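You operate a simulated robot arm through the tools that you are given. There is no shell and no other tool.

You are at the controls of a simulated robot arm. One attempt, no reset.

TASK
Pack bush N 49 with grease and return it to its pocket.
Fine: till grease shows at its top; the pocket of the blue pocket tray that it came from; the packer's lid goes back on.

Only the result counts: the job must be done as asked and must still hold three seconds after the hand-in. Knocking over, shifting, dropping, spilling or breaking anything else fails it. Lids that push on must go on centred and level and be pressed home; caps that screw on are set level and turned clockwise until they are tight.

THE ROBOT
A 7-joint arm with a two-finger parallel gripper, fixed in place. Base frame: the origin is at the foot of the arm, x ahead of it, y to its left, z up; the work surface is at about z = 0.88. Units: m, rad, N and s.
With the tool pointing down near the work surface it reaches from about 0.4 to 0.9 m from the base axis. Its first joint turns from -2.496 to 2.496 rad. Payload 3 kg.
The tool frame sits at the grasp point between the pads (the TCP): z along the fingers, y along the line on which they close. The tips reach 0.03 m beyond it. The gripper opens to 0.094 m. The fingers are 0.028 m wide and 0.01 m thick; the gripper's body (0.05 by 0.096 m) begins 0.055 m behind the TCP.
Orientation is that of the tool frame in the base frame, as a unit quaternion [w, x, y, z]. With the fingers straight down and closing along the base's y, the tool's x points along the base's -x, its y along +y and its z along -z.

THE INTERFACE
- The arm moves only by the tool nudge_tool. Its argument "rows" is a list of rows, each an object of numbers (a shift or turn left out is 0, a gripper value left out holds the last): "tx", "ty", "tz": the shift along the tool's x, y, z in units of 30 mm (1.0 is 30 mm); "ax", "ay", "az": the turn, a rotation vector about the tool's x, y, z in units of 5 degrees (1.0 is 5 degrees). In form: [{"tx": .., "ty": .., "tz": .., "ax": .., "ay": .., "az": ..}, ...]. A call has 1 to 20 rows; each row shifts and turns the commanded pose from where the row before left it, along the tool's axes as they then stand. "fingers" is the gripper command, from -1 (shut) to 1 (fully open), values between in proportion, set as the call begins (left out, the last holds). A call with a number of a shift or a turn outside -1 to 1 is refused whole. A row lasts 0.2 s, in which the tool goes at most 0.05 m and 0.15 rad; a call with a longer step from one row to the next is refused whole, and so is a gripper value outside its range. Where a pose cannot be reached the arm comes as near as it can. A force on the tool above 40 N (or 10 N above the force at the start of the call, whichever is more), or a blocked arm, ends the call early, and 0.2 s more pass. The fingers move at their own pace (about 0.072 m/s each) and stop on an object; they squeeze with about 43 N. The grip force told is the motor's: it shows also when the fingers shut on nothing. Time passes only in rows, and 0.2 s behind the last, so rows that do not move let the fingers close. It gives the time, the measured TCP pose, the force on the tool (base axes), the opening and the grip force at its end, in the units of the frame above (readings bear some noise), with the torque about the TCP (base axes, N m) and any sound that the robot's microphone picked up, and new pictures: "pictures" is both (left out), scene, wrist or none.
- Cameras (640 x 400 px; columns grow to the right, rows downward): "scene" is fixed at [0.2209, 0.5005, 1.6468]; the picture's right is [-0.19, -0.98, 0.00], its down [-0.72, 0.14, -0.68] and it looks along [0.67, -0.13, -0.73] (base axes); focal length 359 px, centre (320, 200). "wrist" rides on the gripper at [0.076, 0.014, -0.102] in the tool frame; the picture's right is [-0.18, 0.98, 0.00], its down [-0.75, -0.14, -0.64] and it looks along [-0.63, -0.12, 0.77] (tool axes); focal length 243 px, centre (320, 200). There is no depth. A picture from a camera that has moved, and an enlarged one, comes with that camera's place and axes in the base frame and with its lens.
- enlarge(camera, box): a new picture of the part [left, top, right, bottom] of that camera's present view, enlarged. The clock stands still meanwhile.
- finish_job(): hands the job in; it is judged then, once.

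Nothing tells you positions but the pictures and the camera data. Unless the task says otherwise, let go and move clear before handing in.

The tools are called after "Request:" by a JSON object that holds its "fn" and its "kwargs". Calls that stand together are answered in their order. nudge_tool: Moves the arm, as the interface text tells. Its arguments: {"type":"object","properties":{"rows":{"type":"array","items":{"type":"object","properties":{"tx":{"type":"number"},"ty":{"type":"number"},"tz":{"type":"number"},"ax":{"type":"number"},"ay":{"type":"number"},"az":{"type":"number"}}}},"fingers":{"type":"number"},"pictures":{"type":"string","enum":["both","scene","wrist","none"]}},"required":["rows"]} The other tools are called the same way: enlarge (camera, box) takes an enlarged picture of a part of a camera's view; finish_job () hands the job in.

At the start:

```text
time: 0.0
eef_pos: [0.6499, 0.1787, 1.1956]
ee_rot: [0.0, 0.0, 1.0, -0.001]
force: [0.2, 0.1, -0.5]
wrist_torque: [-0.01, 0.0, -0.05]
opening: 0.0939
finger_force: 0.0
```

scene: 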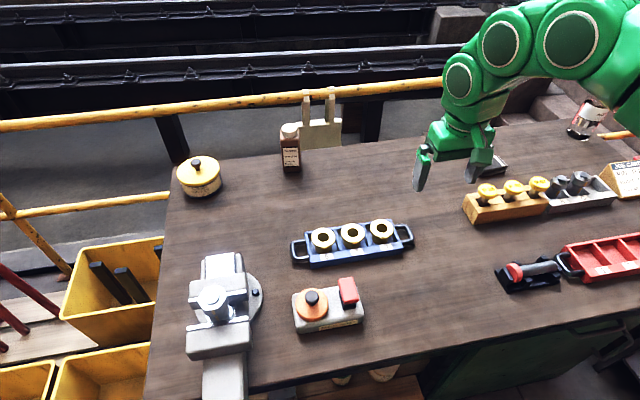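
wrist: 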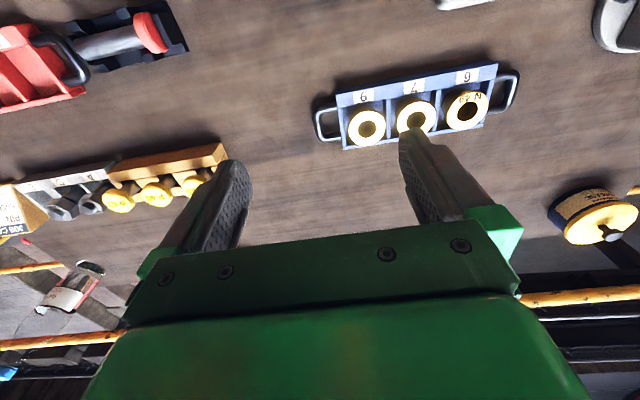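

I see a blue pocket tray with three bushes, a grey device with an orange lid and red lever (possibly the packer), a vise and other items. I'll look closer first before moving.

Request:
{"fn": "enlarge", "kwargs": {"camera": "scene", "box": [270, 200, 430, 300]}}

Request:
{"fn": "enlarge", "kwargs": {"camera": "scene", "box": [260, 260, 400, 348]}}

Request:
{"fn": "enlarge", "kwargs": {"camera": "wrist", "box": [300, 50, 540, 200]}}

Request:
{"fn": "enlarge", "kwargs": {"camera": "scene", "box": [160, 120, 360, 245]}}

```text
4.00 times, centred on (350, 250) of scene
camera zoom: at [0.2209, 0.5005, 1.6468], right [-0.19, -0.98, 0.0], down [-0.72, 0.14, -0.68], along [0.67, -0.13, -0.73], focal length 1436 px, centre (200, 0)
```

zoom: 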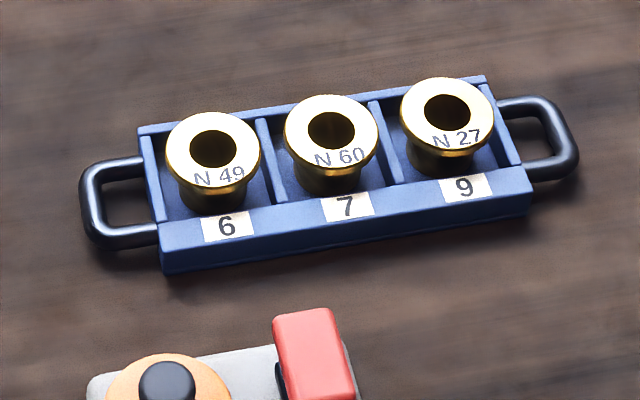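

```text
4.55 times, centred on (330, 304) of scene
camera zoom: at [0.2209, 0.5005, 1.6468], right [-0.19, -0.98, 0.0], down [-0.72, 0.14, -0.68], along [0.67, -0.13, -0.73], focal length 1631 px, centre (274, -273)
```

zoom: 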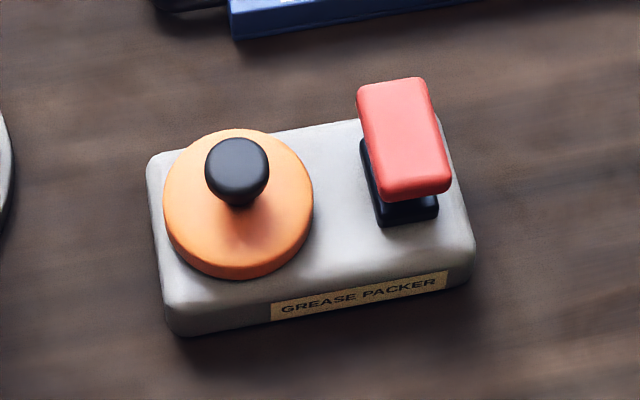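

```text
2.67 times, centred on (420, 125) of wrist
camera zoom: at [0.5748, 0.1954, 1.298], right [0.18, 0.98, 0.0], down [0.75, -0.14, 0.64], along [0.63, -0.12, -0.77], focal length 647 px, centre (53, 400)
```

zoom: 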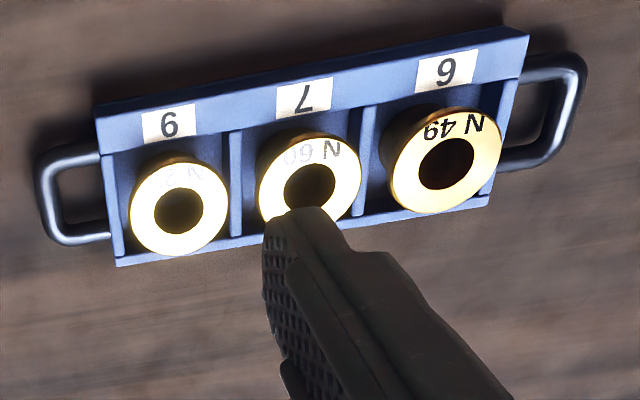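

```text
3.20 times, centred on (260, 182) of scene
camera zoom: at [0.2209, 0.5005, 1.6468], right [-0.19, -0.98, 0.0], down [-0.72, 0.14, -0.68], along [0.67, -0.13, -0.73], focal length 1148 px, centre (512, 256)
```

zoom: 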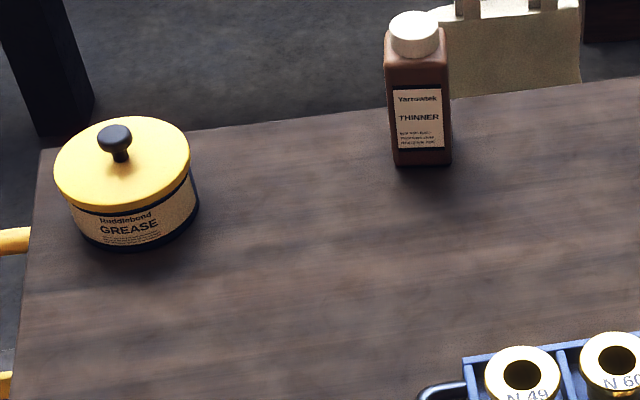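

The packer is grey with an orange knobbed lid and a red press lever. Bush N 49 sits in pocket 6, the left one of the blue tray. I'll move the hand above the packer for a closer look.

Request:
{"fn": "nudge_tool", "kwargs": {"rows": [{"tx": 0.23, "ty": 0.9, "tz": 0.2}, {"tx": 0.23, "ty": 0.9, "tz": 0.2}, {"tx": 0.23, "ty": 0.9, "tz": 0.2}, {"tx": 0.23, "ty": 0.9, "tz": 0.2}, {"tx": 0.23, "ty": 0.9, "tz": 0.2}, {"tx": 0.23, "ty": 0.9, "tz": 0.2}, {"tx": 0.23, "ty": 0.9, "tz": 0.2}, {"tx": 0.23, "ty": 0.9, "tz": 0.2}, {"tx": 0.23, "ty": 0.9, "tz": 0.2}, {"tx": 0.23, "ty": 0.9, "tz": 0.2}, {}]}}

```text
time: 2.4
eef_pos: [0.582, 0.4502, 1.1353]
ee_rot: [0.0, -0.001, 1.0, 0.0]
force: [0.9, -0.9, 0.0]
wrist_torque: [0.03, -0.01, 0.03]
opening: 0.0939
finger_force: 0.1
camera wrist: at [0.5058, 0.4654, 1.2382], right [0.18, 0.98, 0.0], down [0.75, -0.14, 0.64], along [0.63, -0.12, -0.77], focal length 243 px, centre (320, 200)
```

scene: 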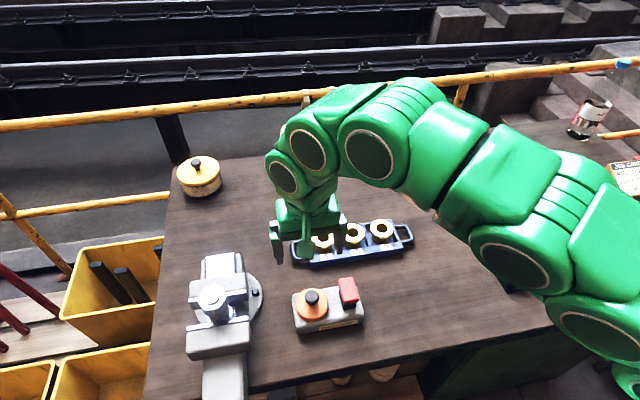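
wrist: 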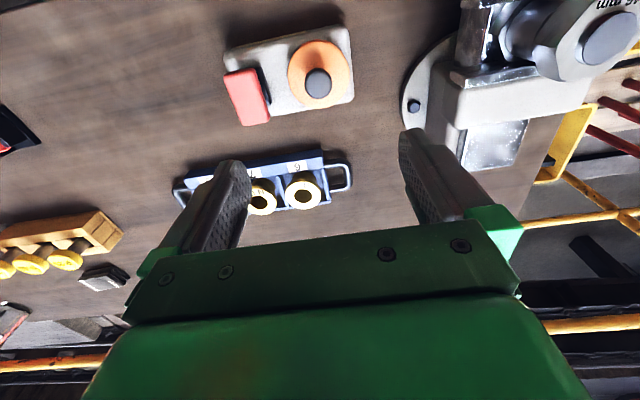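

Request:
{"fn": "enlarge", "kwargs": {"camera": "wrist", "box": [200, 20, 380, 132]}}

Request:
{"fn": "enlarge", "kwargs": {"camera": "wrist", "box": [160, 140, 360, 265]}}

Request:
{"fn": "enlarge", "kwargs": {"camera": "scene", "box": [170, 240, 380, 371]}}

```text
3.56 times, centred on (290, 76) of wrist
camera zoom: at [0.5058, 0.4654, 1.2382], right [0.18, 0.98, 0.0], down [0.75, -0.14, 0.64], along [0.63, -0.12, -0.77], focal length 863 px, centre (427, 641)
```

zoom: 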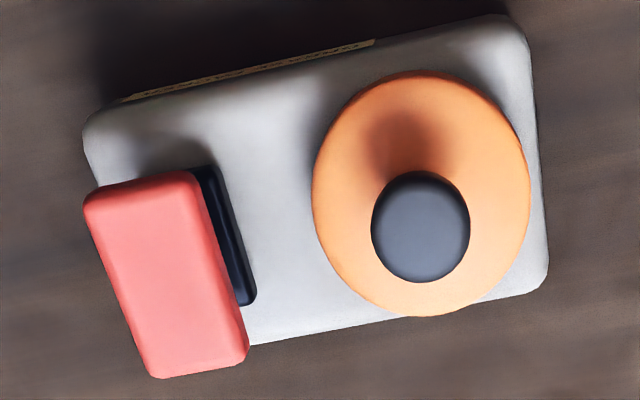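

```text
3.20 times, centred on (260, 202) of wrist
camera zoom: at [0.5058, 0.4654, 1.2382], right [0.18, 0.98, 0.0], down [0.75, -0.14, 0.64], along [0.63, -0.12, -0.77], focal length 776 px, centre (512, 192)
```

zoom: 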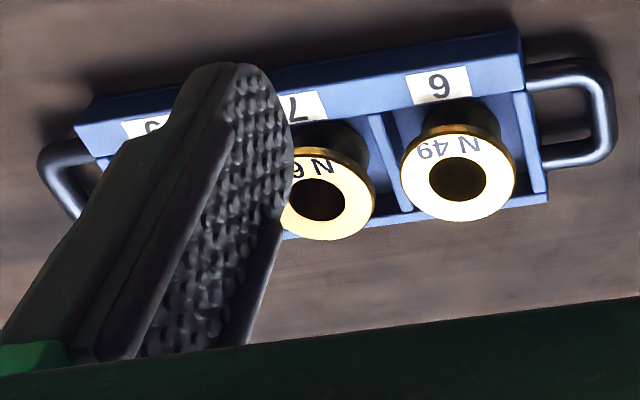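

```text
3.05 times, centred on (275, 306) of scene
camera zoom: at [0.2209, 0.5005, 1.6468], right [-0.19, -0.98, 0.0], down [-0.72, 0.14, -0.68], along [0.67, -0.13, -0.73], focal length 1094 px, centre (457, -122)
```

zoom: 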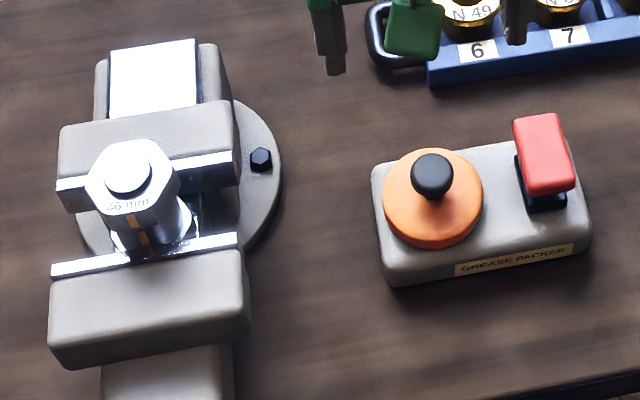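

The knob top looks to be near (0.57, 0.451, ~0.97). I'll part-close the fingers so they clear the lever, then come down in stages over the knob.

Request:
{"fn": "nudge_tool", "kwargs": {"rows": [{"tx": 0.1, "tz": 0.7}, {"tx": 0.1, "tz": 0.7}, {"tx": 0.1, "tz": 0.7}, {"tx": 0.1, "tz": 0.7}, {"tz": 0.3}, {}], "fingers": 0.2}}

```text
time: 3.8
eef_pos: [0.5674, 0.4503, 1.0421]
ee_rot: [0.0, -0.001, 1.0, -0.001]
force: [0.3, -0.4, -0.5]
wrist_torque: [-0.01, 0.01, -0.03]
opening: 0.0564
finger_force: 0.0
camera wrist: at [0.4929, 0.4656, 1.1451], right [0.18, 0.98, 0.0], down [0.75, -0.14, 0.64], along [0.63, -0.12, -0.77], focal length 243 px, centre (320, 200)
```

scene: 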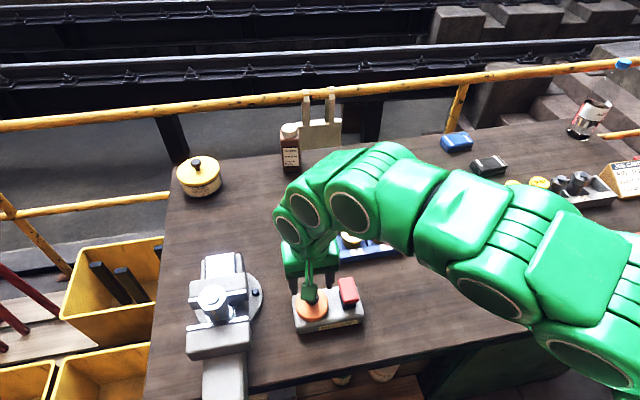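
wrist: 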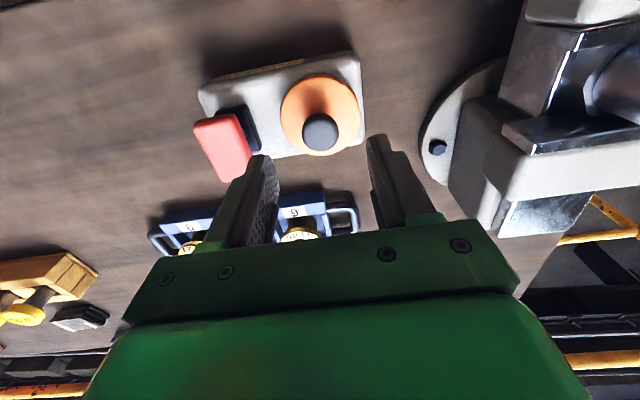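

Request:
{"fn": "enlarge", "kwargs": {"camera": "wrist", "box": [180, 40, 380, 165]}}

Request:
{"fn": "enlarge", "kwargs": {"camera": "scene", "box": [270, 250, 390, 325]}}

```text
3.20 times, centred on (280, 102) of wrist
camera zoom: at [0.4929, 0.4656, 1.1451], right [0.18, 0.98, 0.0], down [0.75, -0.14, 0.64], along [0.63, -0.12, -0.77], focal length 776 px, centre (448, 512)
```

zoom: 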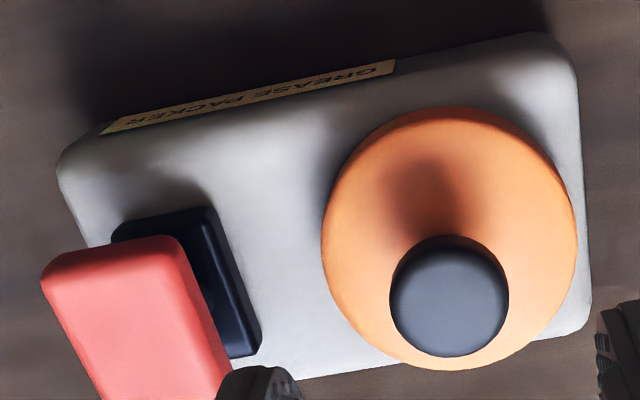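

```text
5.33 times, centred on (330, 288) of scene
camera zoom: at [0.2209, 0.5005, 1.6468], right [-0.19, -0.98, 0.0], down [-0.72, 0.14, -0.68], along [0.67, -0.13, -0.73], focal length 1914 px, centre (267, -267)
```

zoom: 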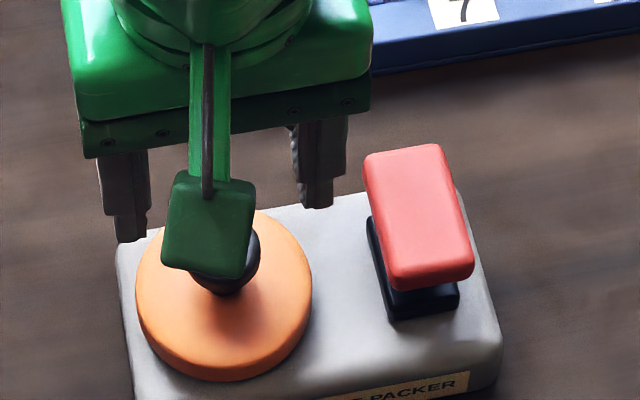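

The knob top is at about (0.5756, 0.4504, 0.956) and the lid's top face is near z 0.922. I'm lining up and descending around the knob.

Request:
{"fn": "nudge_tool", "kwargs": {"rows": [{"tx": -0.27, "tz": 0.5}, {"tz": 0.5}, {"tz": 0.5}, {"tz": 0.5}, {"tz": 0.3}, {}]}}

Request:
{"fn": "enlarge", "kwargs": {"camera": "wrist", "box": [220, 60, 420, 185]}}

```text
time: 5.2
eef_pos: [0.5769, 0.4501, 0.9733]
ee_rot: [0.0, 0.0, 1.0, 0.0]
force: [-0.4, 0.0, -0.9]
wrist_torque: [0.02, 0.0, 0.0]
opening: 0.0563
finger_force: 0.0
camera wrist: at [0.5011, 0.4657, 1.0758], right [0.18, 0.98, 0.0], down [0.75, -0.14, 0.64], along [0.63, -0.12, -0.77], focal length 243 px, centre (320, 200)
```

scene: 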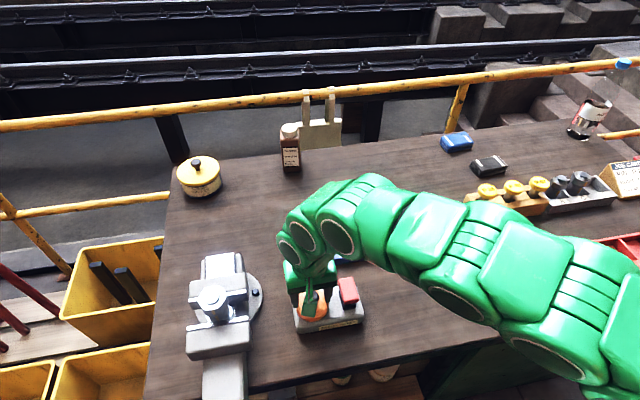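
wrist: 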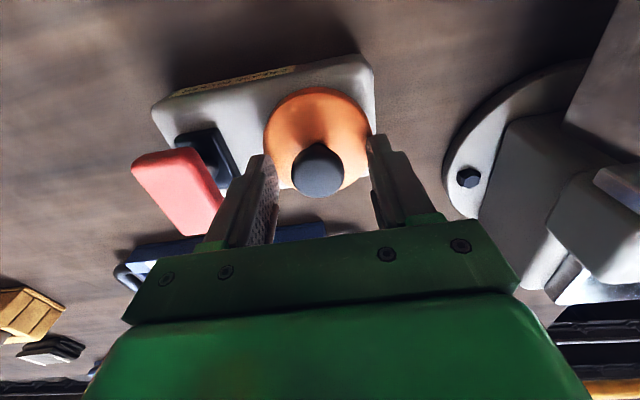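

```text
3.20 times, centred on (320, 122) of wrist
camera zoom: at [0.5011, 0.4657, 1.0758], right [0.18, 0.98, 0.0], down [0.75, -0.14, 0.64], along [0.63, -0.12, -0.77], focal length 776 px, centre (320, 448)
```

zoom: 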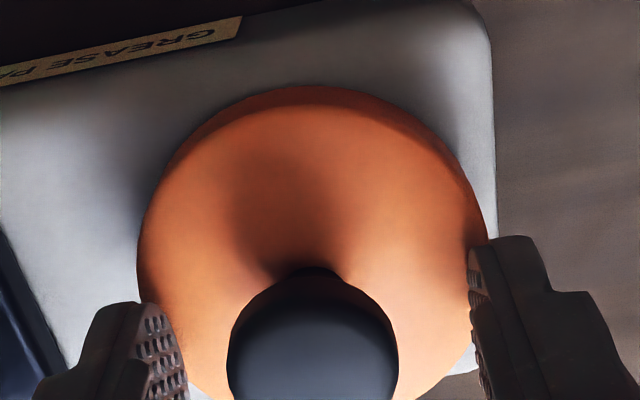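

The knob is centred between the fingers. I'll come down a little more and close on it.

Request:
{"fn": "nudge_tool", "kwargs": {"rows": [{"tz": 0.25}, {"tz": 0.2}, {}], "pictures": "wrist"}}

Request:
{"fn": "nudge_tool", "kwargs": {"rows": [{}, {}, {}, {}], "fingers": -1, "pictures": "wrist"}}

```text
time: 5.7
eef_pos: [0.5774, 0.4495, 0.9685]
ee_rot: [0.001, -0.001, 1.0, 0.001]
force: [-5.6, -6.1, 16.0]
wrist_torque: [-0.31, 0.21, -0.01]
opening: 0.056
finger_force: 0.1
stopped in row 2: the force on the tool passed its limit at 54 N (the readings are from after the stop); the commanded pose is now the measured one
camera wrist: at [0.5009, 0.4654, 1.0716], right [0.18, 0.98, 0.0], down [0.75, -0.14, 0.64], along [0.63, -0.12, -0.77], focal length 243 px, centre (320, 200)
```

wrist: 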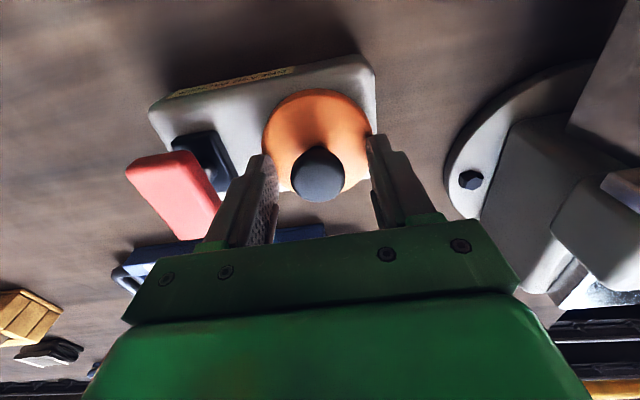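

```text
time: 6.7
eef_pos: [0.5776, 0.4486, 0.9693]
ee_rot: [0.002, 0.0, 1.0, 0.001]
force: [7.8, -20.5, 30.1]
wrist_torque: [-0.46, -0.02, 0.05]
opening: 0.0279
finger_force: 42.9
camera wrist: at [0.5017, 0.4648, 1.0716], right [0.18, 0.98, 0.0], down [0.75, -0.14, 0.64], along [0.63, -0.12, -0.76], focal length 243 px, centre (320, 200)
```

wrist: 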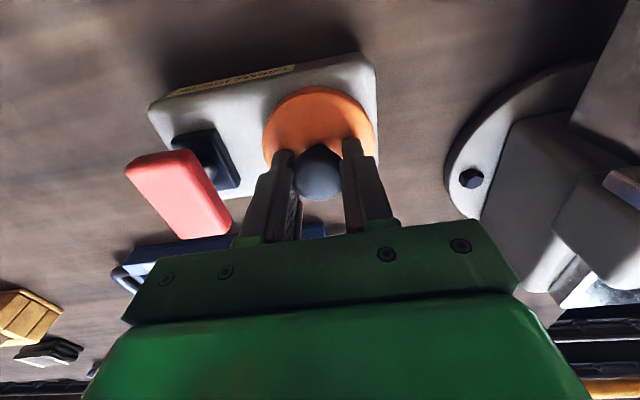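

The tips touched the lid top at TCP z 0.968, so the lid face is near 0.938. The knob is now gripped at 28 mm opening. I'll lift straight up gently.

Request:
{"fn": "nudge_tool", "kwargs": {"rows": [{"tz": -0.15}, {"tz": -0.15}, {"tz": -0.2}, {"tz": -0.2}, {"tz": -0.3}, {}]}}

```text
time: 8.1
eef_pos: [0.5771, 0.4493, 0.9989]
ee_rot: [0.001, -0.001, 1.0, 0.001]
force: [-1.0, 0.0, -0.2]
wrist_torque: [0.01, -0.02, 0.01]
opening: 0.028
finger_force: 42.9
heard: snap
camera wrist: at [0.5016, 0.4654, 1.101], right [0.18, 0.98, 0.0], down [0.75, -0.14, 0.64], along [0.63, -0.12, -0.77], focal length 243 px, centre (320, 200)
```

scene: 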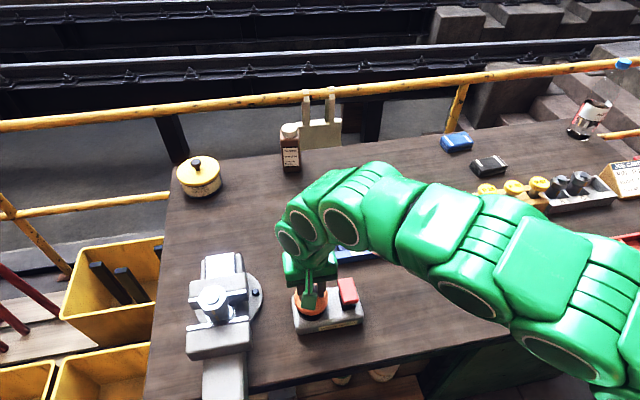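
wrist: 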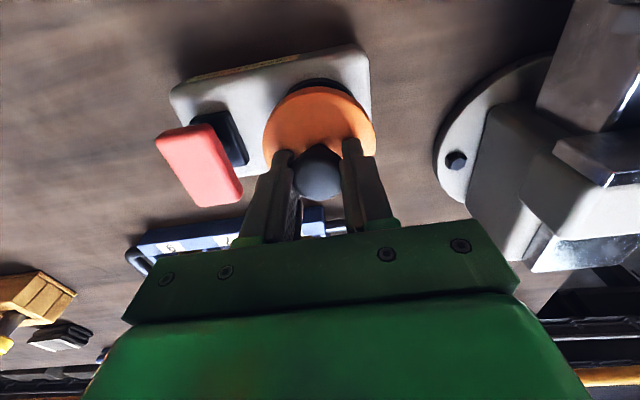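

The lid came off with a snap. I'll raise it and carry it to an empty spot on the table at about (0.62, 0.22).

Request:
{"fn": "nudge_tool", "kwargs": {"rows": [{"tz": -1}, {"tz": -1}, {"ty": -0.8, "tx": -0.14}, {"ty": -0.8, "tx": -0.14}, {"ty": -0.8, "tx": -0.14}, {"ty": -0.8, "tx": -0.14}, {"ty": -0.8, "tx": -0.14}, {"ty": -0.8, "tx": -0.14}, {"ty": -0.8, "tx": -0.14}, {"ty": -0.8, "tx": -0.14}, {"ty": -0.8, "tx": -0.14}, {"ty": -0.4, "tx": -0.14}, {}]}}

Request:
{"fn": "enlarge", "kwargs": {"camera": "scene", "box": [270, 240, 430, 340]}}

```text
time: 10.9
eef_pos: [0.62, 0.2225, 1.0589]
ee_rot: [0.001, -0.001, 1.0, 0.001]
force: [1.0, 0.1, 0.4]
wrist_torque: [0.03, 0.01, 0.0]
opening: 0.0279
finger_force: 42.8
camera wrist: at [0.5439, 0.2368, 1.1604], right [0.18, 0.98, 0.0], down [0.75, -0.14, 0.64], along [0.63, -0.12, -0.77], focal length 243 px, centre (320, 200)
```

scene: 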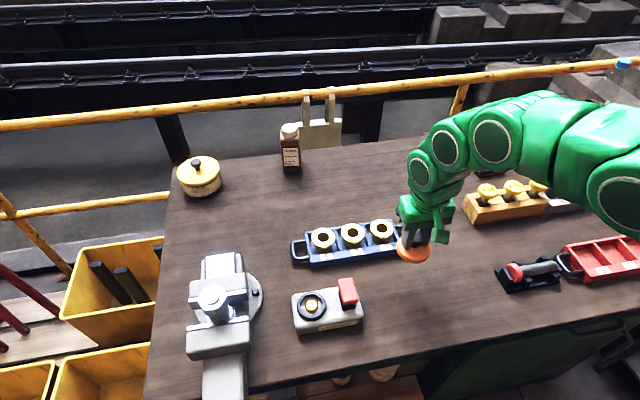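
wrist: 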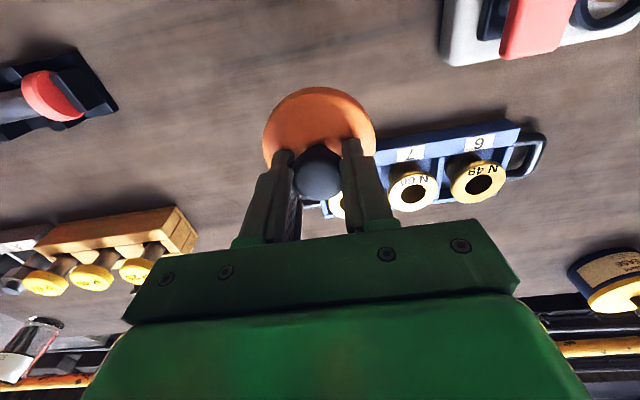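

```text
4.00 times, centred on (350, 290) of scene
camera zoom: at [0.2209, 0.5005, 1.6468], right [-0.19, -0.98, 0.0], down [-0.72, 0.14, -0.68], along [0.67, -0.13, -0.73], focal length 1436 px, centre (200, -160)
```

zoom: 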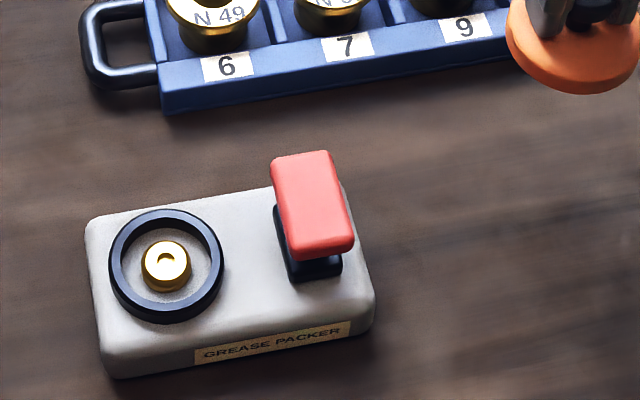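

Under the lid is a black ring with a brass nozzle in its middle, and the bush goes over that. I'll now set the lid down carefully on the table.

Request:
{"fn": "nudge_tool", "kwargs": {"rows": [{"tz": 0.7}, {"tz": 0.7}, {"tz": 0.7}, {"tz": 0.7}, {"tz": 0.4}, {"tz": 0.3}, {}]}}

Request:
{"fn": "enlarge", "kwargs": {"camera": "scene", "box": [340, 220, 480, 308]}}

```text
time: 12.5
eef_pos: [0.6202, 0.2217, 0.9529]
ee_rot: [0.001, 0.0, 1.0, 0.001]
force: [-0.1, 0.4, -0.1]
wrist_torque: [0.01, 0.01, 0.0]
opening: 0.0279
finger_force: 42.7
camera wrist: at [0.5434, 0.2375, 1.0551], right [0.18, 0.98, 0.0], down [0.75, -0.14, 0.64], along [0.63, -0.12, -0.77], focal length 243 px, centre (320, 200)
```

scene: 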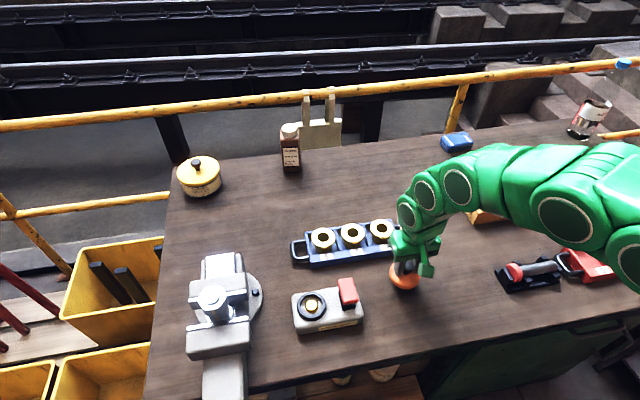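
wrist: 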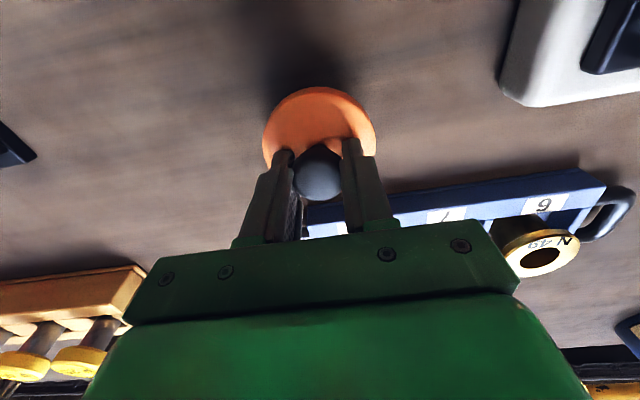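

```text
4.55 times, centred on (410, 264) of scene
camera zoom: at [0.2209, 0.5005, 1.6468], right [-0.19, -0.98, 0.0], down [-0.72, 0.14, -0.68], along [0.67, -0.13, -0.73], focal length 1631 px, centre (-89, -91)
```

zoom: 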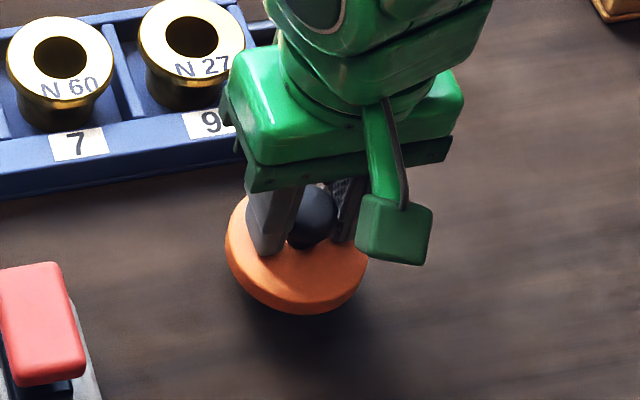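

Request:
{"fn": "nudge_tool", "kwargs": {"rows": [{"tz": 0.15}, {"tz": 0.15}, {"tz": 0.1}, {"tz": 0.1}, {}], "pictures": "scene"}}

Request:
{"fn": "enlarge", "kwargs": {"camera": "scene", "box": [340, 220, 480, 308]}}

```text
time: 13.7
eef_pos: [0.6204, 0.2213, 0.9379]
ee_rot: [0.001, -0.001, 1.0, 0.001]
force: [1.0, -0.4, 0.2]
wrist_torque: [0.0, 0.05, 0.04]
opening: 0.028
finger_force: 42.7
```

scene: 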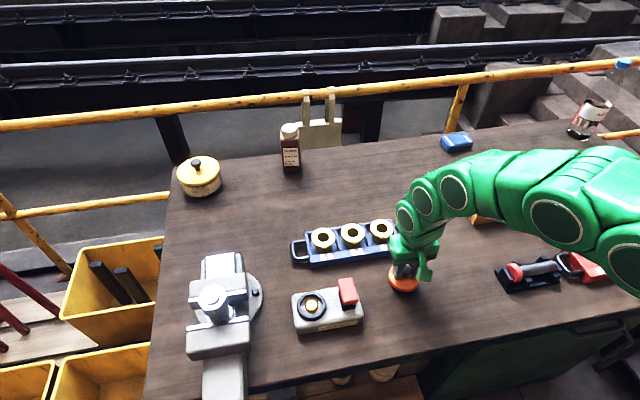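

```text
4.55 times, centred on (410, 264) of scene
camera zoom: at [0.2209, 0.5005, 1.6468], right [-0.19, -0.98, 0.0], down [-0.72, 0.14, -0.68], along [0.67, -0.13, -0.73], focal length 1631 px, centre (-89, -91)
```

zoom: 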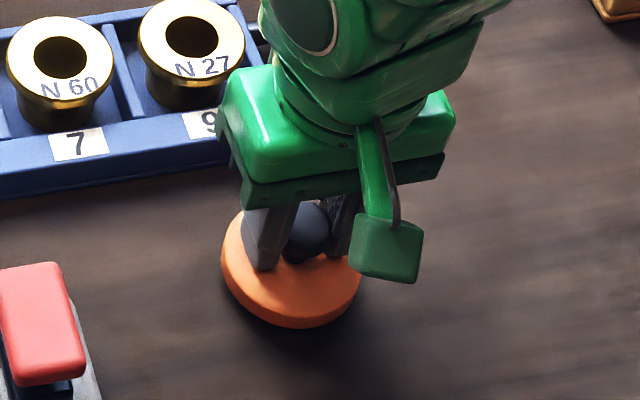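

Request:
{"fn": "nudge_tool", "kwargs": {"rows": [{"tz": 0.08}, {"tz": 0.08}, {"tz": 0.08}, {}], "pictures": "none"}}

```text
time: 14.7
eef_pos: [0.619, 0.2218, 0.9317]
ee_rot: [0.001, -0.001, 1.0, 0.002]
force: [0.4, -0.8, -1.0]
wrist_torque: [0.0, 0.02, 0.02]
opening: 0.0279
finger_force: 43.1
```

Request:
{"fn": "nudge_tool", "kwargs": {"rows": [{"tz": 0.08}, {"tz": 0.08}, {}], "pictures": "none"}}

```text
time: 15.5
eef_pos: [0.6191, 0.2222, 0.9268]
ee_rot: [0.0, 0.0, 1.0, 0.001]
force: [-0.4, -0.3, 0.4]
wrist_torque: [-0.01, 0.0, 0.02]
opening: 0.0278
finger_force: 43.1
```

Request:
{"fn": "nudge_tool", "kwargs": {"rows": [{"tz": 0.07}, {"tz": 0.07}, {}], "pictures": "scene"}}

Request:
{"fn": "enlarge", "kwargs": {"camera": "scene", "box": [340, 220, 480, 308]}}

```text
time: 16.1
eef_pos: [0.6209, 0.2213, 0.9244]
ee_rot: [0.004, 0.0, 1.0, 0.002]
force: [-1.2, 0.8, 5.0]
wrist_torque: [-0.09, 0.16, -0.02]
opening: 0.0281
finger_force: 43.1
stopped in row 3: the force on the tool passed its limit at 45 N (the readings are from after the stop); the commanded pose is now the measured one
```

scene: 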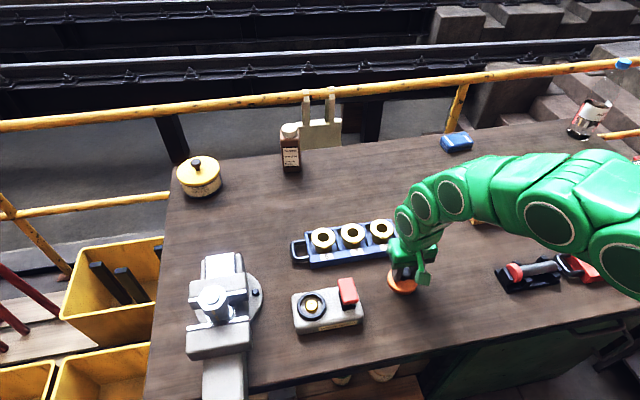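

```text
4.55 times, centred on (410, 264) of scene
camera zoom: at [0.2209, 0.5005, 1.6468], right [-0.19, -0.98, 0.0], down [-0.72, 0.14, -0.68], along [0.67, -0.13, -0.73], focal length 1631 px, centre (-89, -91)
```

zoom: 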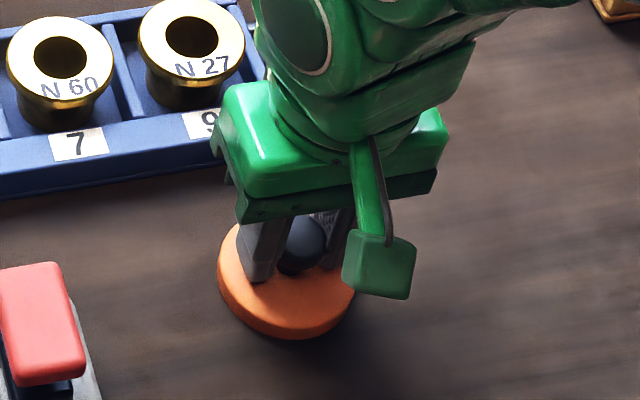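

The lid rests on the table with TCP at z 0.924. I'll release it and rise.

Request:
{"fn": "nudge_tool", "kwargs": {"rows": [{}, {}, {}], "fingers": 0.2, "pictures": "none"}}

Request:
{"fn": "nudge_tool", "kwargs": {"rows": [{"tz": -0.3}, {"tz": -0.6}, {"tz": -0.8}, {"tz": -1}, {"tz": -1}, {}]}}

Request:
{"fn": "enlarge", "kwargs": {"camera": "wrist", "box": [220, 60, 420, 185]}}

```text
time: 16.9
eef_pos: [0.6209, 0.2228, 0.9251]
ee_rot: [0.003, -0.001, 1.0, 0.002]
force: [1.4, 2.5, 9.5]
wrist_torque: [-0.2, 0.04, 0.0]
opening: 0.0546
finger_force: 0.1
```

```text
time: 18.3
eef_pos: [0.6202, 0.2221, 1.0344]
ee_rot: [0.002, 0.0, 1.0, 0.001]
force: [0.0, -0.1, 0.6]
wrist_torque: [-0.03, 0.01, 0.02]
opening: 0.0563
finger_force: 0.1
camera wrist: at [0.5436, 0.2373, 1.1376], right [0.18, 0.98, 0.0], down [0.75, -0.14, 0.65], along [0.64, -0.12, -0.76], focal length 243 px, centre (320, 200)
```

scene: 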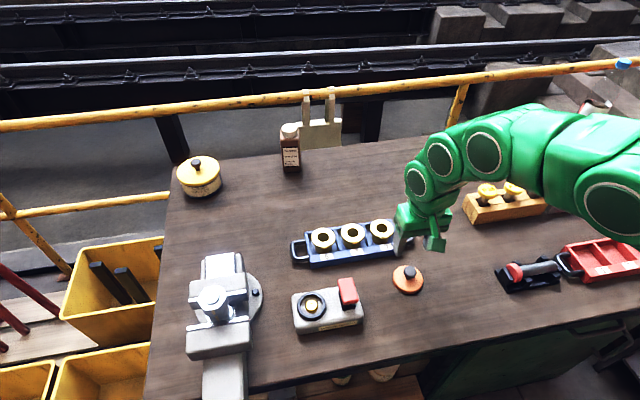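
wrist: 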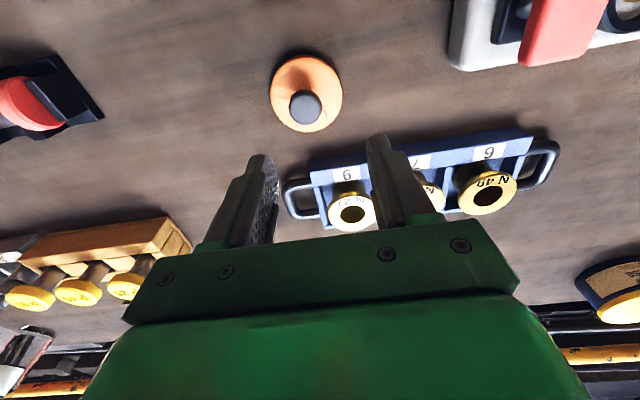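

```text
3.20 times, centred on (320, 122) of wrist
camera zoom: at [0.5436, 0.2373, 1.1376], right [0.18, 0.98, 0.0], down [0.75, -0.14, 0.65], along [0.64, -0.12, -0.76], focal length 776 px, centre (320, 448)
```

zoom: 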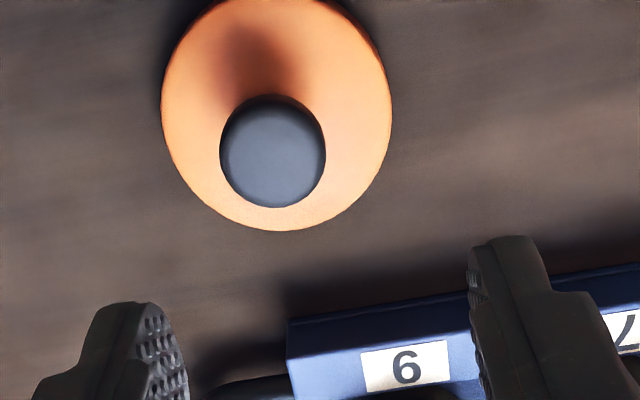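

The lid now sits flat on the table near (0.612, 0.212). I'll turn the hand a quarter turn, so the fingers close along x and clear the neighbouring bush, and then go over N 49.

Request:
{"fn": "nudge_tool", "kwargs": {"rows": [{"tz": -1}, {"az": -1}, {"az": -1}, {"az": -1}, {"az": -1}, {"az": -1}, {"az": -1}, {"az": -1}, {"az": -1}, {"az": -1}, {"az": -1}, {"az": -1}, {"az": -1}, {"az": -1}, {"az": -1}, {"az": -1}, {"az": -1}, {"az": -1}, {"az": -1}, {}], "fingers": 1}}

```text
time: 22.5
eef_pos: [0.6197, 0.2224, 1.0642]
ee_rot: [-0.003, 0.708, -0.706, 0.0]
force: [0.2, 0.6, 0.7]
wrist_torque: [-0.02, -0.02, -0.03]
opening: 0.0939
finger_force: 0.2
camera wrist: at [0.6053, 0.1468, 1.1675], right [-0.98, 0.18, 0.0], down [0.14, 0.75, 0.65], along [0.12, 0.63, -0.76], focal length 243 px, centre (320, 200)
```

scene: 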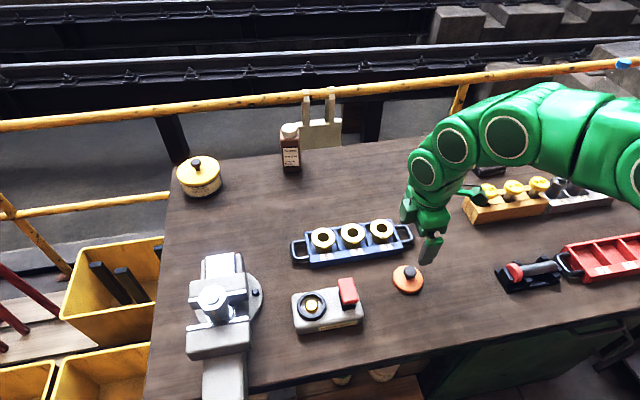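
wrist: 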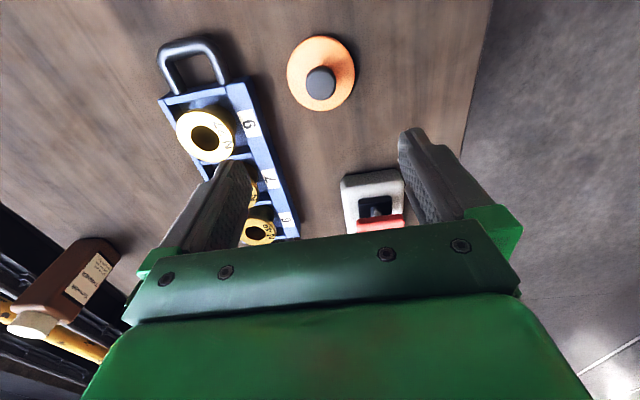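

Request:
{"fn": "nudge_tool", "kwargs": {"rows": [{"tx": -0.94, "ty": -0.71}, {"tx": -0.94, "ty": -0.71}, {"tx": -0.94, "ty": -0.71}, {"tx": -0.94, "ty": -0.71}, {"tx": -0.94, "ty": -0.71}, {"tx": -0.94, "ty": -0.71}, {}]}}

Request:
{"fn": "enlarge", "kwargs": {"camera": "wrist", "box": [200, 20, 440, 170]}}

Request:
{"fn": "enlarge", "kwargs": {"camera": "scene", "box": [270, 190, 430, 290]}}

```text
time: 24.1
eef_pos: [0.7475, 0.3925, 1.0668]
ee_rot: [-0.003, 0.707, -0.707, 0.001]
force: [0.3, 0.3, 0.2]
wrist_torque: [-0.02, 0.01, 0.01]
opening: 0.0942
finger_force: 0.1
camera wrist: at [0.733, 0.3166, 1.1694], right [-0.98, 0.18, -0.01], down [0.14, 0.75, 0.65], along [0.12, 0.63, -0.76], focal length 243 px, centre (320, 200)
```

scene: 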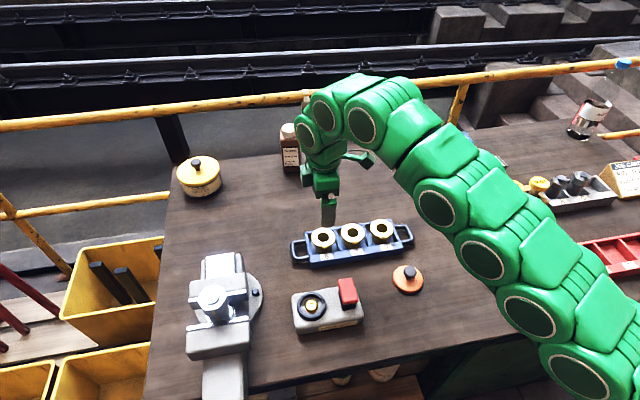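
wrist: 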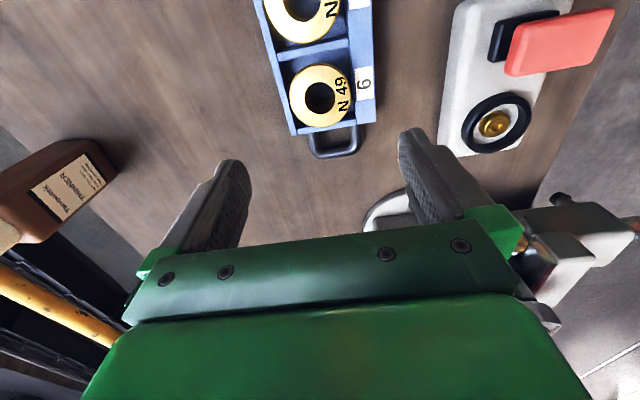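

```text
2.67 times, centred on (320, 95) of wrist
camera zoom: at [0.733, 0.3166, 1.1694], right [-0.98, 0.18, -0.01], down [0.14, 0.75, 0.65], along [0.12, 0.63, -0.76], focal length 647 px, centre (320, 480)
```

zoom: 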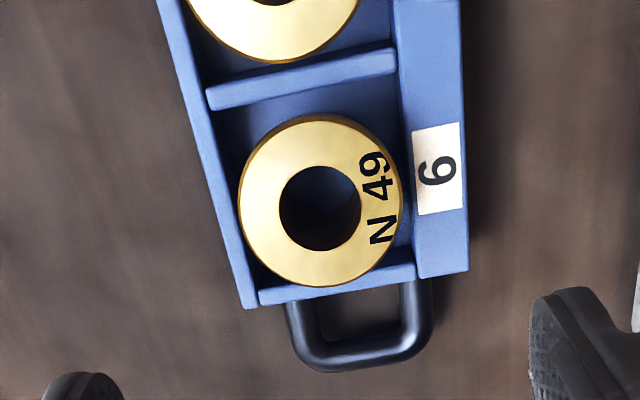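

```text
4.00 times, centred on (350, 240) of scene
camera zoom: at [0.2209, 0.5005, 1.6468], right [-0.19, -0.98, 0.0], down [-0.72, 0.14, -0.68], along [0.67, -0.13, -0.73], focal length 1436 px, centre (200, 40)
```

zoom: 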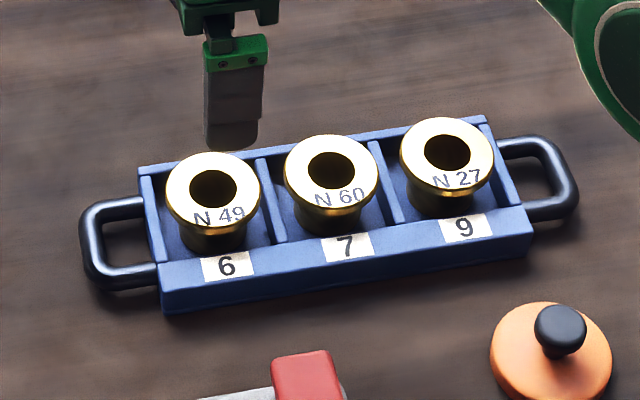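

N 49 sits at about (0.748, 0.391) with its flange top near z 0.925. I'll look closely at the tray walls to choose a safe finger depth.

Request:
{"fn": "enlarge", "kwargs": {"camera": "scene", "box": [288, 222, 352, 270]}}

Request:
{"fn": "enlarge", "kwargs": {"camera": "wrist", "box": [270, 60, 390, 165]}}

```text
8.33 times, centred on (320, 246) of scene
camera zoom: at [0.2209, 0.5005, 1.6468], right [-0.19, -0.98, 0.0], down [-0.72, 0.14, -0.68], along [0.67, -0.13, -0.73], focal length 2991 px, centre (320, -183)
```

zoom: 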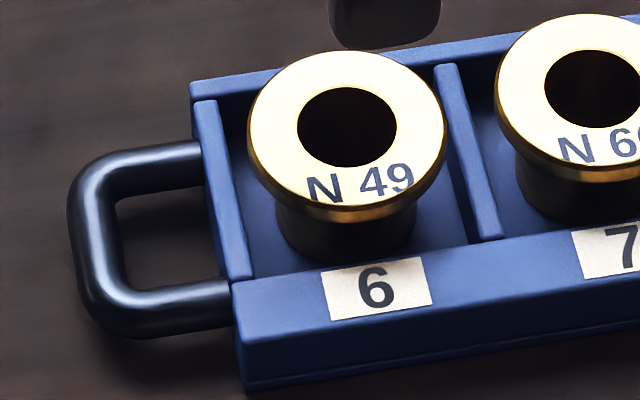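

```text
3.81 times, centred on (330, 112) of wrist
camera zoom: at [0.733, 0.3166, 1.1694], right [-0.98, 0.18, -0.01], down [0.14, 0.75, 0.65], along [0.12, 0.63, -0.76], focal length 924 px, centre (282, 533)
```

zoom: 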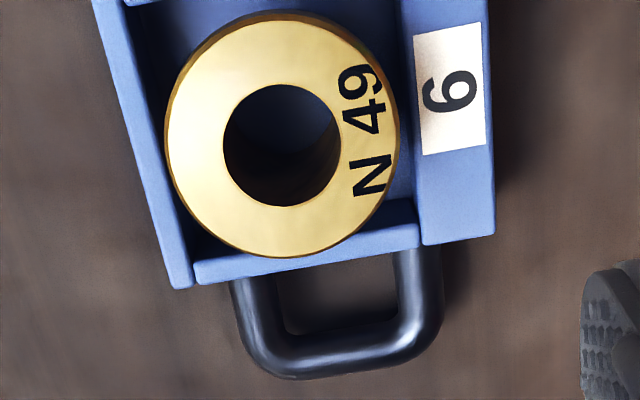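

The tray walls top out near z 0.904 and the flange underside is near 0.917, so tips at about 0.911 are right. I'll descend in stages.

Request:
{"fn": "nudge_tool", "kwargs": {"rows": [{"tx": 0.07, "tz": 0.7}, {"tz": 0.7}, {"tz": 0.7}, {"tz": 0.6}, {"tz": 0.3}, {}]}}

Request:
{"fn": "enlarge", "kwargs": {"camera": "wrist", "box": [200, 60, 440, 210]}}

Request:
{"fn": "enlarge", "kwargs": {"camera": "scene", "box": [280, 190, 376, 262]}}

```text
time: 25.5
eef_pos: [0.7477, 0.3902, 0.9763]
ee_rot: [-0.003, 0.707, -0.707, 0.0]
force: [0.5, 0.0, 0.6]
wrist_torque: [0.02, 0.01, 0.02]
opening: 0.094
finger_force: 0.1
camera wrist: at [0.7331, 0.3144, 1.0788], right [-0.98, 0.18, -0.01], down [0.14, 0.75, 0.65], along [0.12, 0.63, -0.76], focal length 243 px, centre (320, 200)
```

scene: 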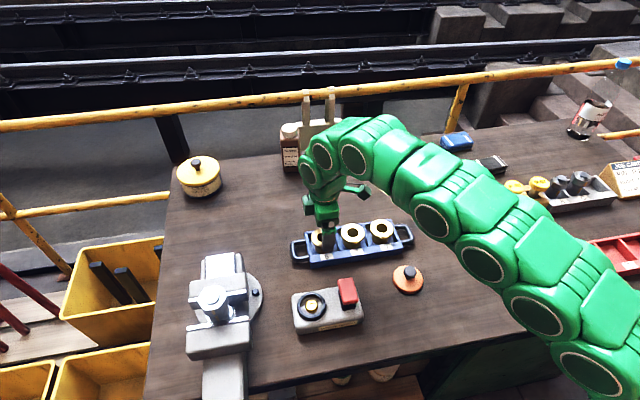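
wrist: 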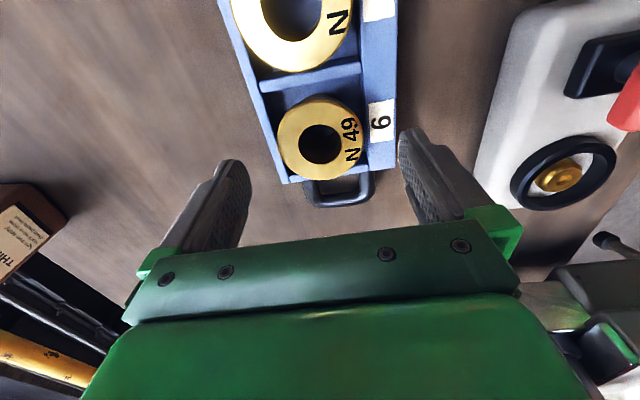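

```text
2.67 times, centred on (320, 135) of wrist
camera zoom: at [0.7331, 0.3144, 1.0788], right [-0.98, 0.18, -0.01], down [0.14, 0.75, 0.65], along [0.12, 0.63, -0.76], focal length 647 px, centre (320, 373)
```

zoom: 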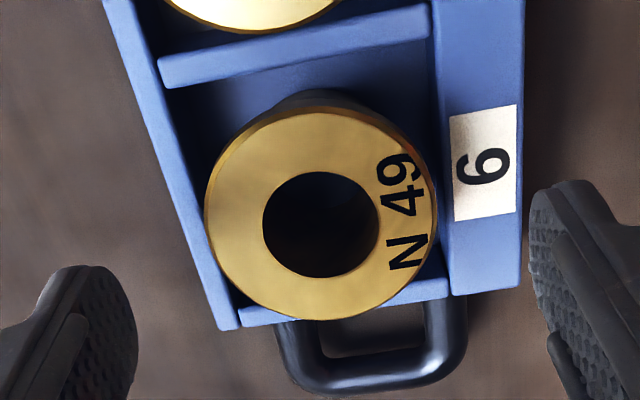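

```text
5.56 times, centred on (328, 226) of scene
camera zoom: at [0.2209, 0.5005, 1.6468], right [-0.19, -0.98, 0.0], down [-0.72, 0.14, -0.68], along [0.67, -0.13, -0.73], focal length 1994 px, centre (276, 56)
```

zoom: 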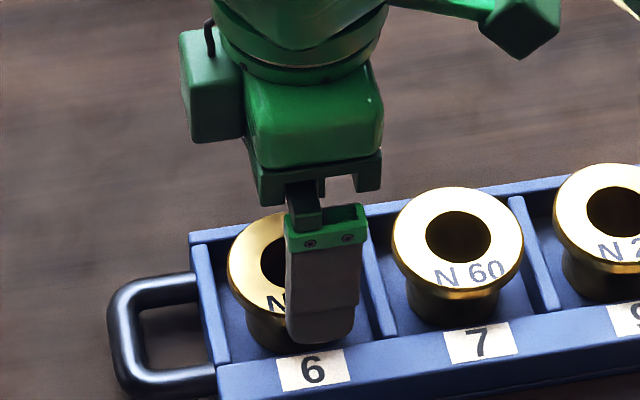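

The bush is centred between the fingers. I'll descend to gripping height.

Request:
{"fn": "nudge_tool", "kwargs": {"rows": [{"tz": 0.4}, {"tz": 0.4}, {"tz": 0.2}, {"tz": 0.13}, {}]}}

Request:
{"fn": "enlarge", "kwargs": {"camera": "wrist", "box": [200, 80, 440, 230]}}

Request:
{"fn": "enlarge", "kwargs": {"camera": "scene", "box": [280, 200, 376, 272]}}

```text
time: 26.7
eef_pos: [0.747, 0.3905, 0.9431]
ee_rot: [-0.003, 0.708, -0.706, 0.0]
force: [0.1, 0.5, -0.5]
wrist_torque: [-0.01, 0.01, 0.01]
opening: 0.0939
finger_force: 0.0
camera wrist: at [0.7333, 0.3144, 1.045], right [-0.98, 0.18, -0.01], down [0.14, 0.75, 0.65], along [0.12, 0.63, -0.76], focal length 243 px, centre (320, 200)
```

scene: 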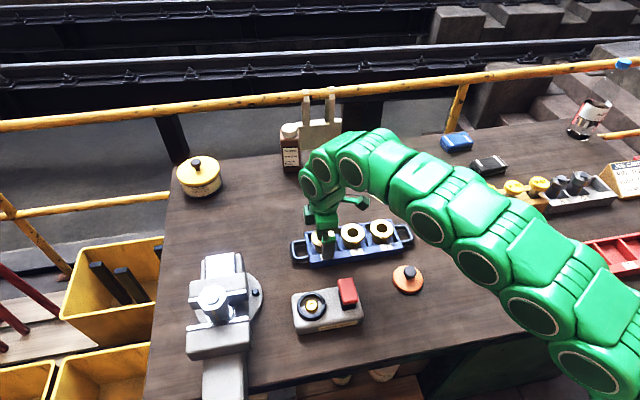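
wrist: 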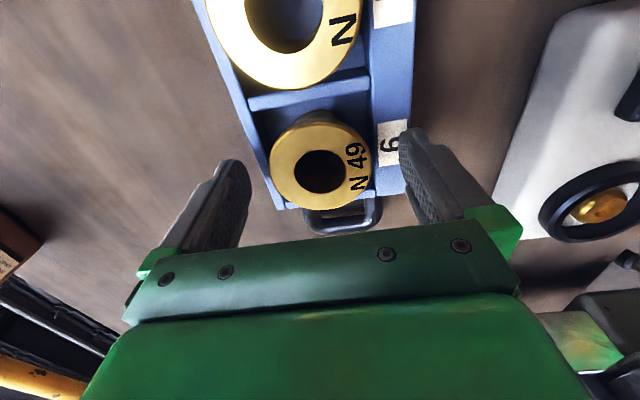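

```text
2.67 times, centred on (320, 155) of wrist
camera zoom: at [0.7333, 0.3144, 1.045], right [-0.98, 0.18, -0.01], down [0.14, 0.75, 0.65], along [0.12, 0.63, -0.76], focal length 647 px, centre (320, 320)
```

zoom: 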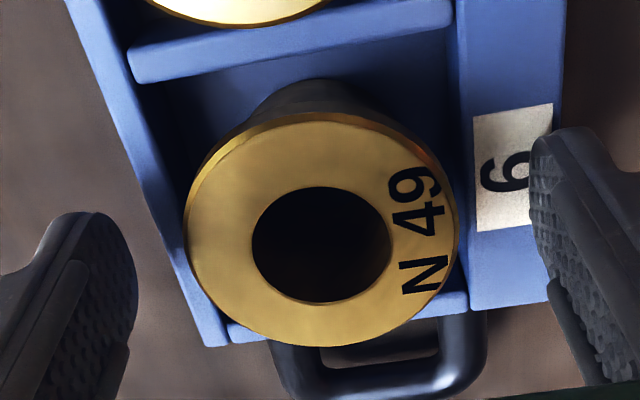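

```text
5.56 times, centred on (328, 236) of scene
camera zoom: at [0.2209, 0.5005, 1.6468], right [-0.19, -0.98, 0.0], down [-0.72, 0.14, -0.68], along [0.67, -0.13, -0.73], focal length 1994 px, centre (276, 0)
```

zoom: 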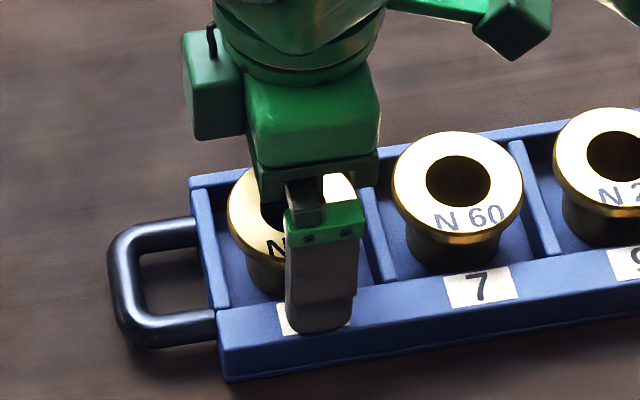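

Request:
{"fn": "nudge_tool", "kwargs": {"rows": [{}, {}, {}, {}], "fingers": -1}}

Request:
{"fn": "enlarge", "kwargs": {"camera": "wrist", "box": [200, 80, 440, 230]}}

```text
time: 27.7
eef_pos: [0.7472, 0.3893, 0.9429]
ee_rot: [-0.003, 0.708, -0.707, 0.0]
force: [-0.1, 0.3, 0.2]
wrist_torque: [-0.02, 0.01, 0.02]
opening: 0.0607
finger_force: 43.1
camera wrist: at [0.7333, 0.3144, 1.045], right [-0.98, 0.18, 0.0], down [0.14, 0.75, 0.65], along [0.12, 0.63, -0.76], focal length 243 px, centre (320, 200)
```

scene: 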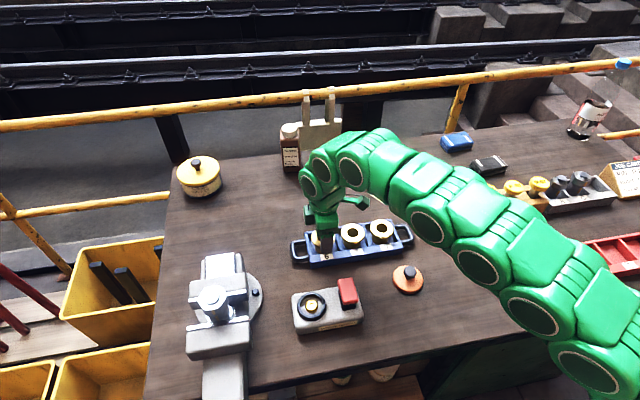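
wrist: 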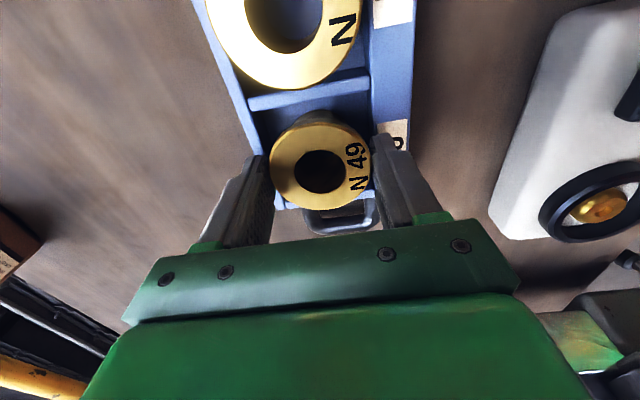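

```text
2.67 times, centred on (320, 155) of wrist
camera zoom: at [0.7333, 0.3144, 1.045], right [-0.98, 0.18, 0.0], down [0.14, 0.75, 0.65], along [0.12, 0.63, -0.76], focal length 647 px, centre (320, 320)
```

zoom: 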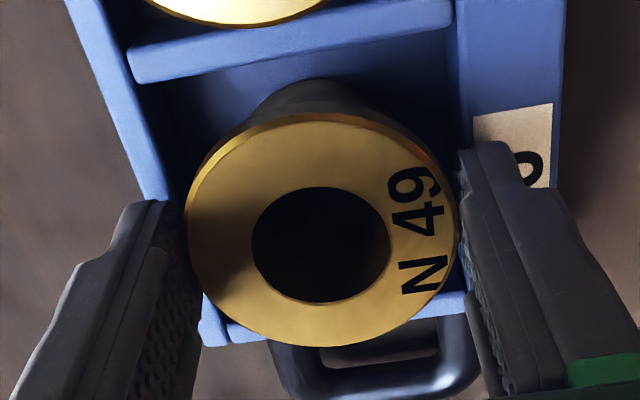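

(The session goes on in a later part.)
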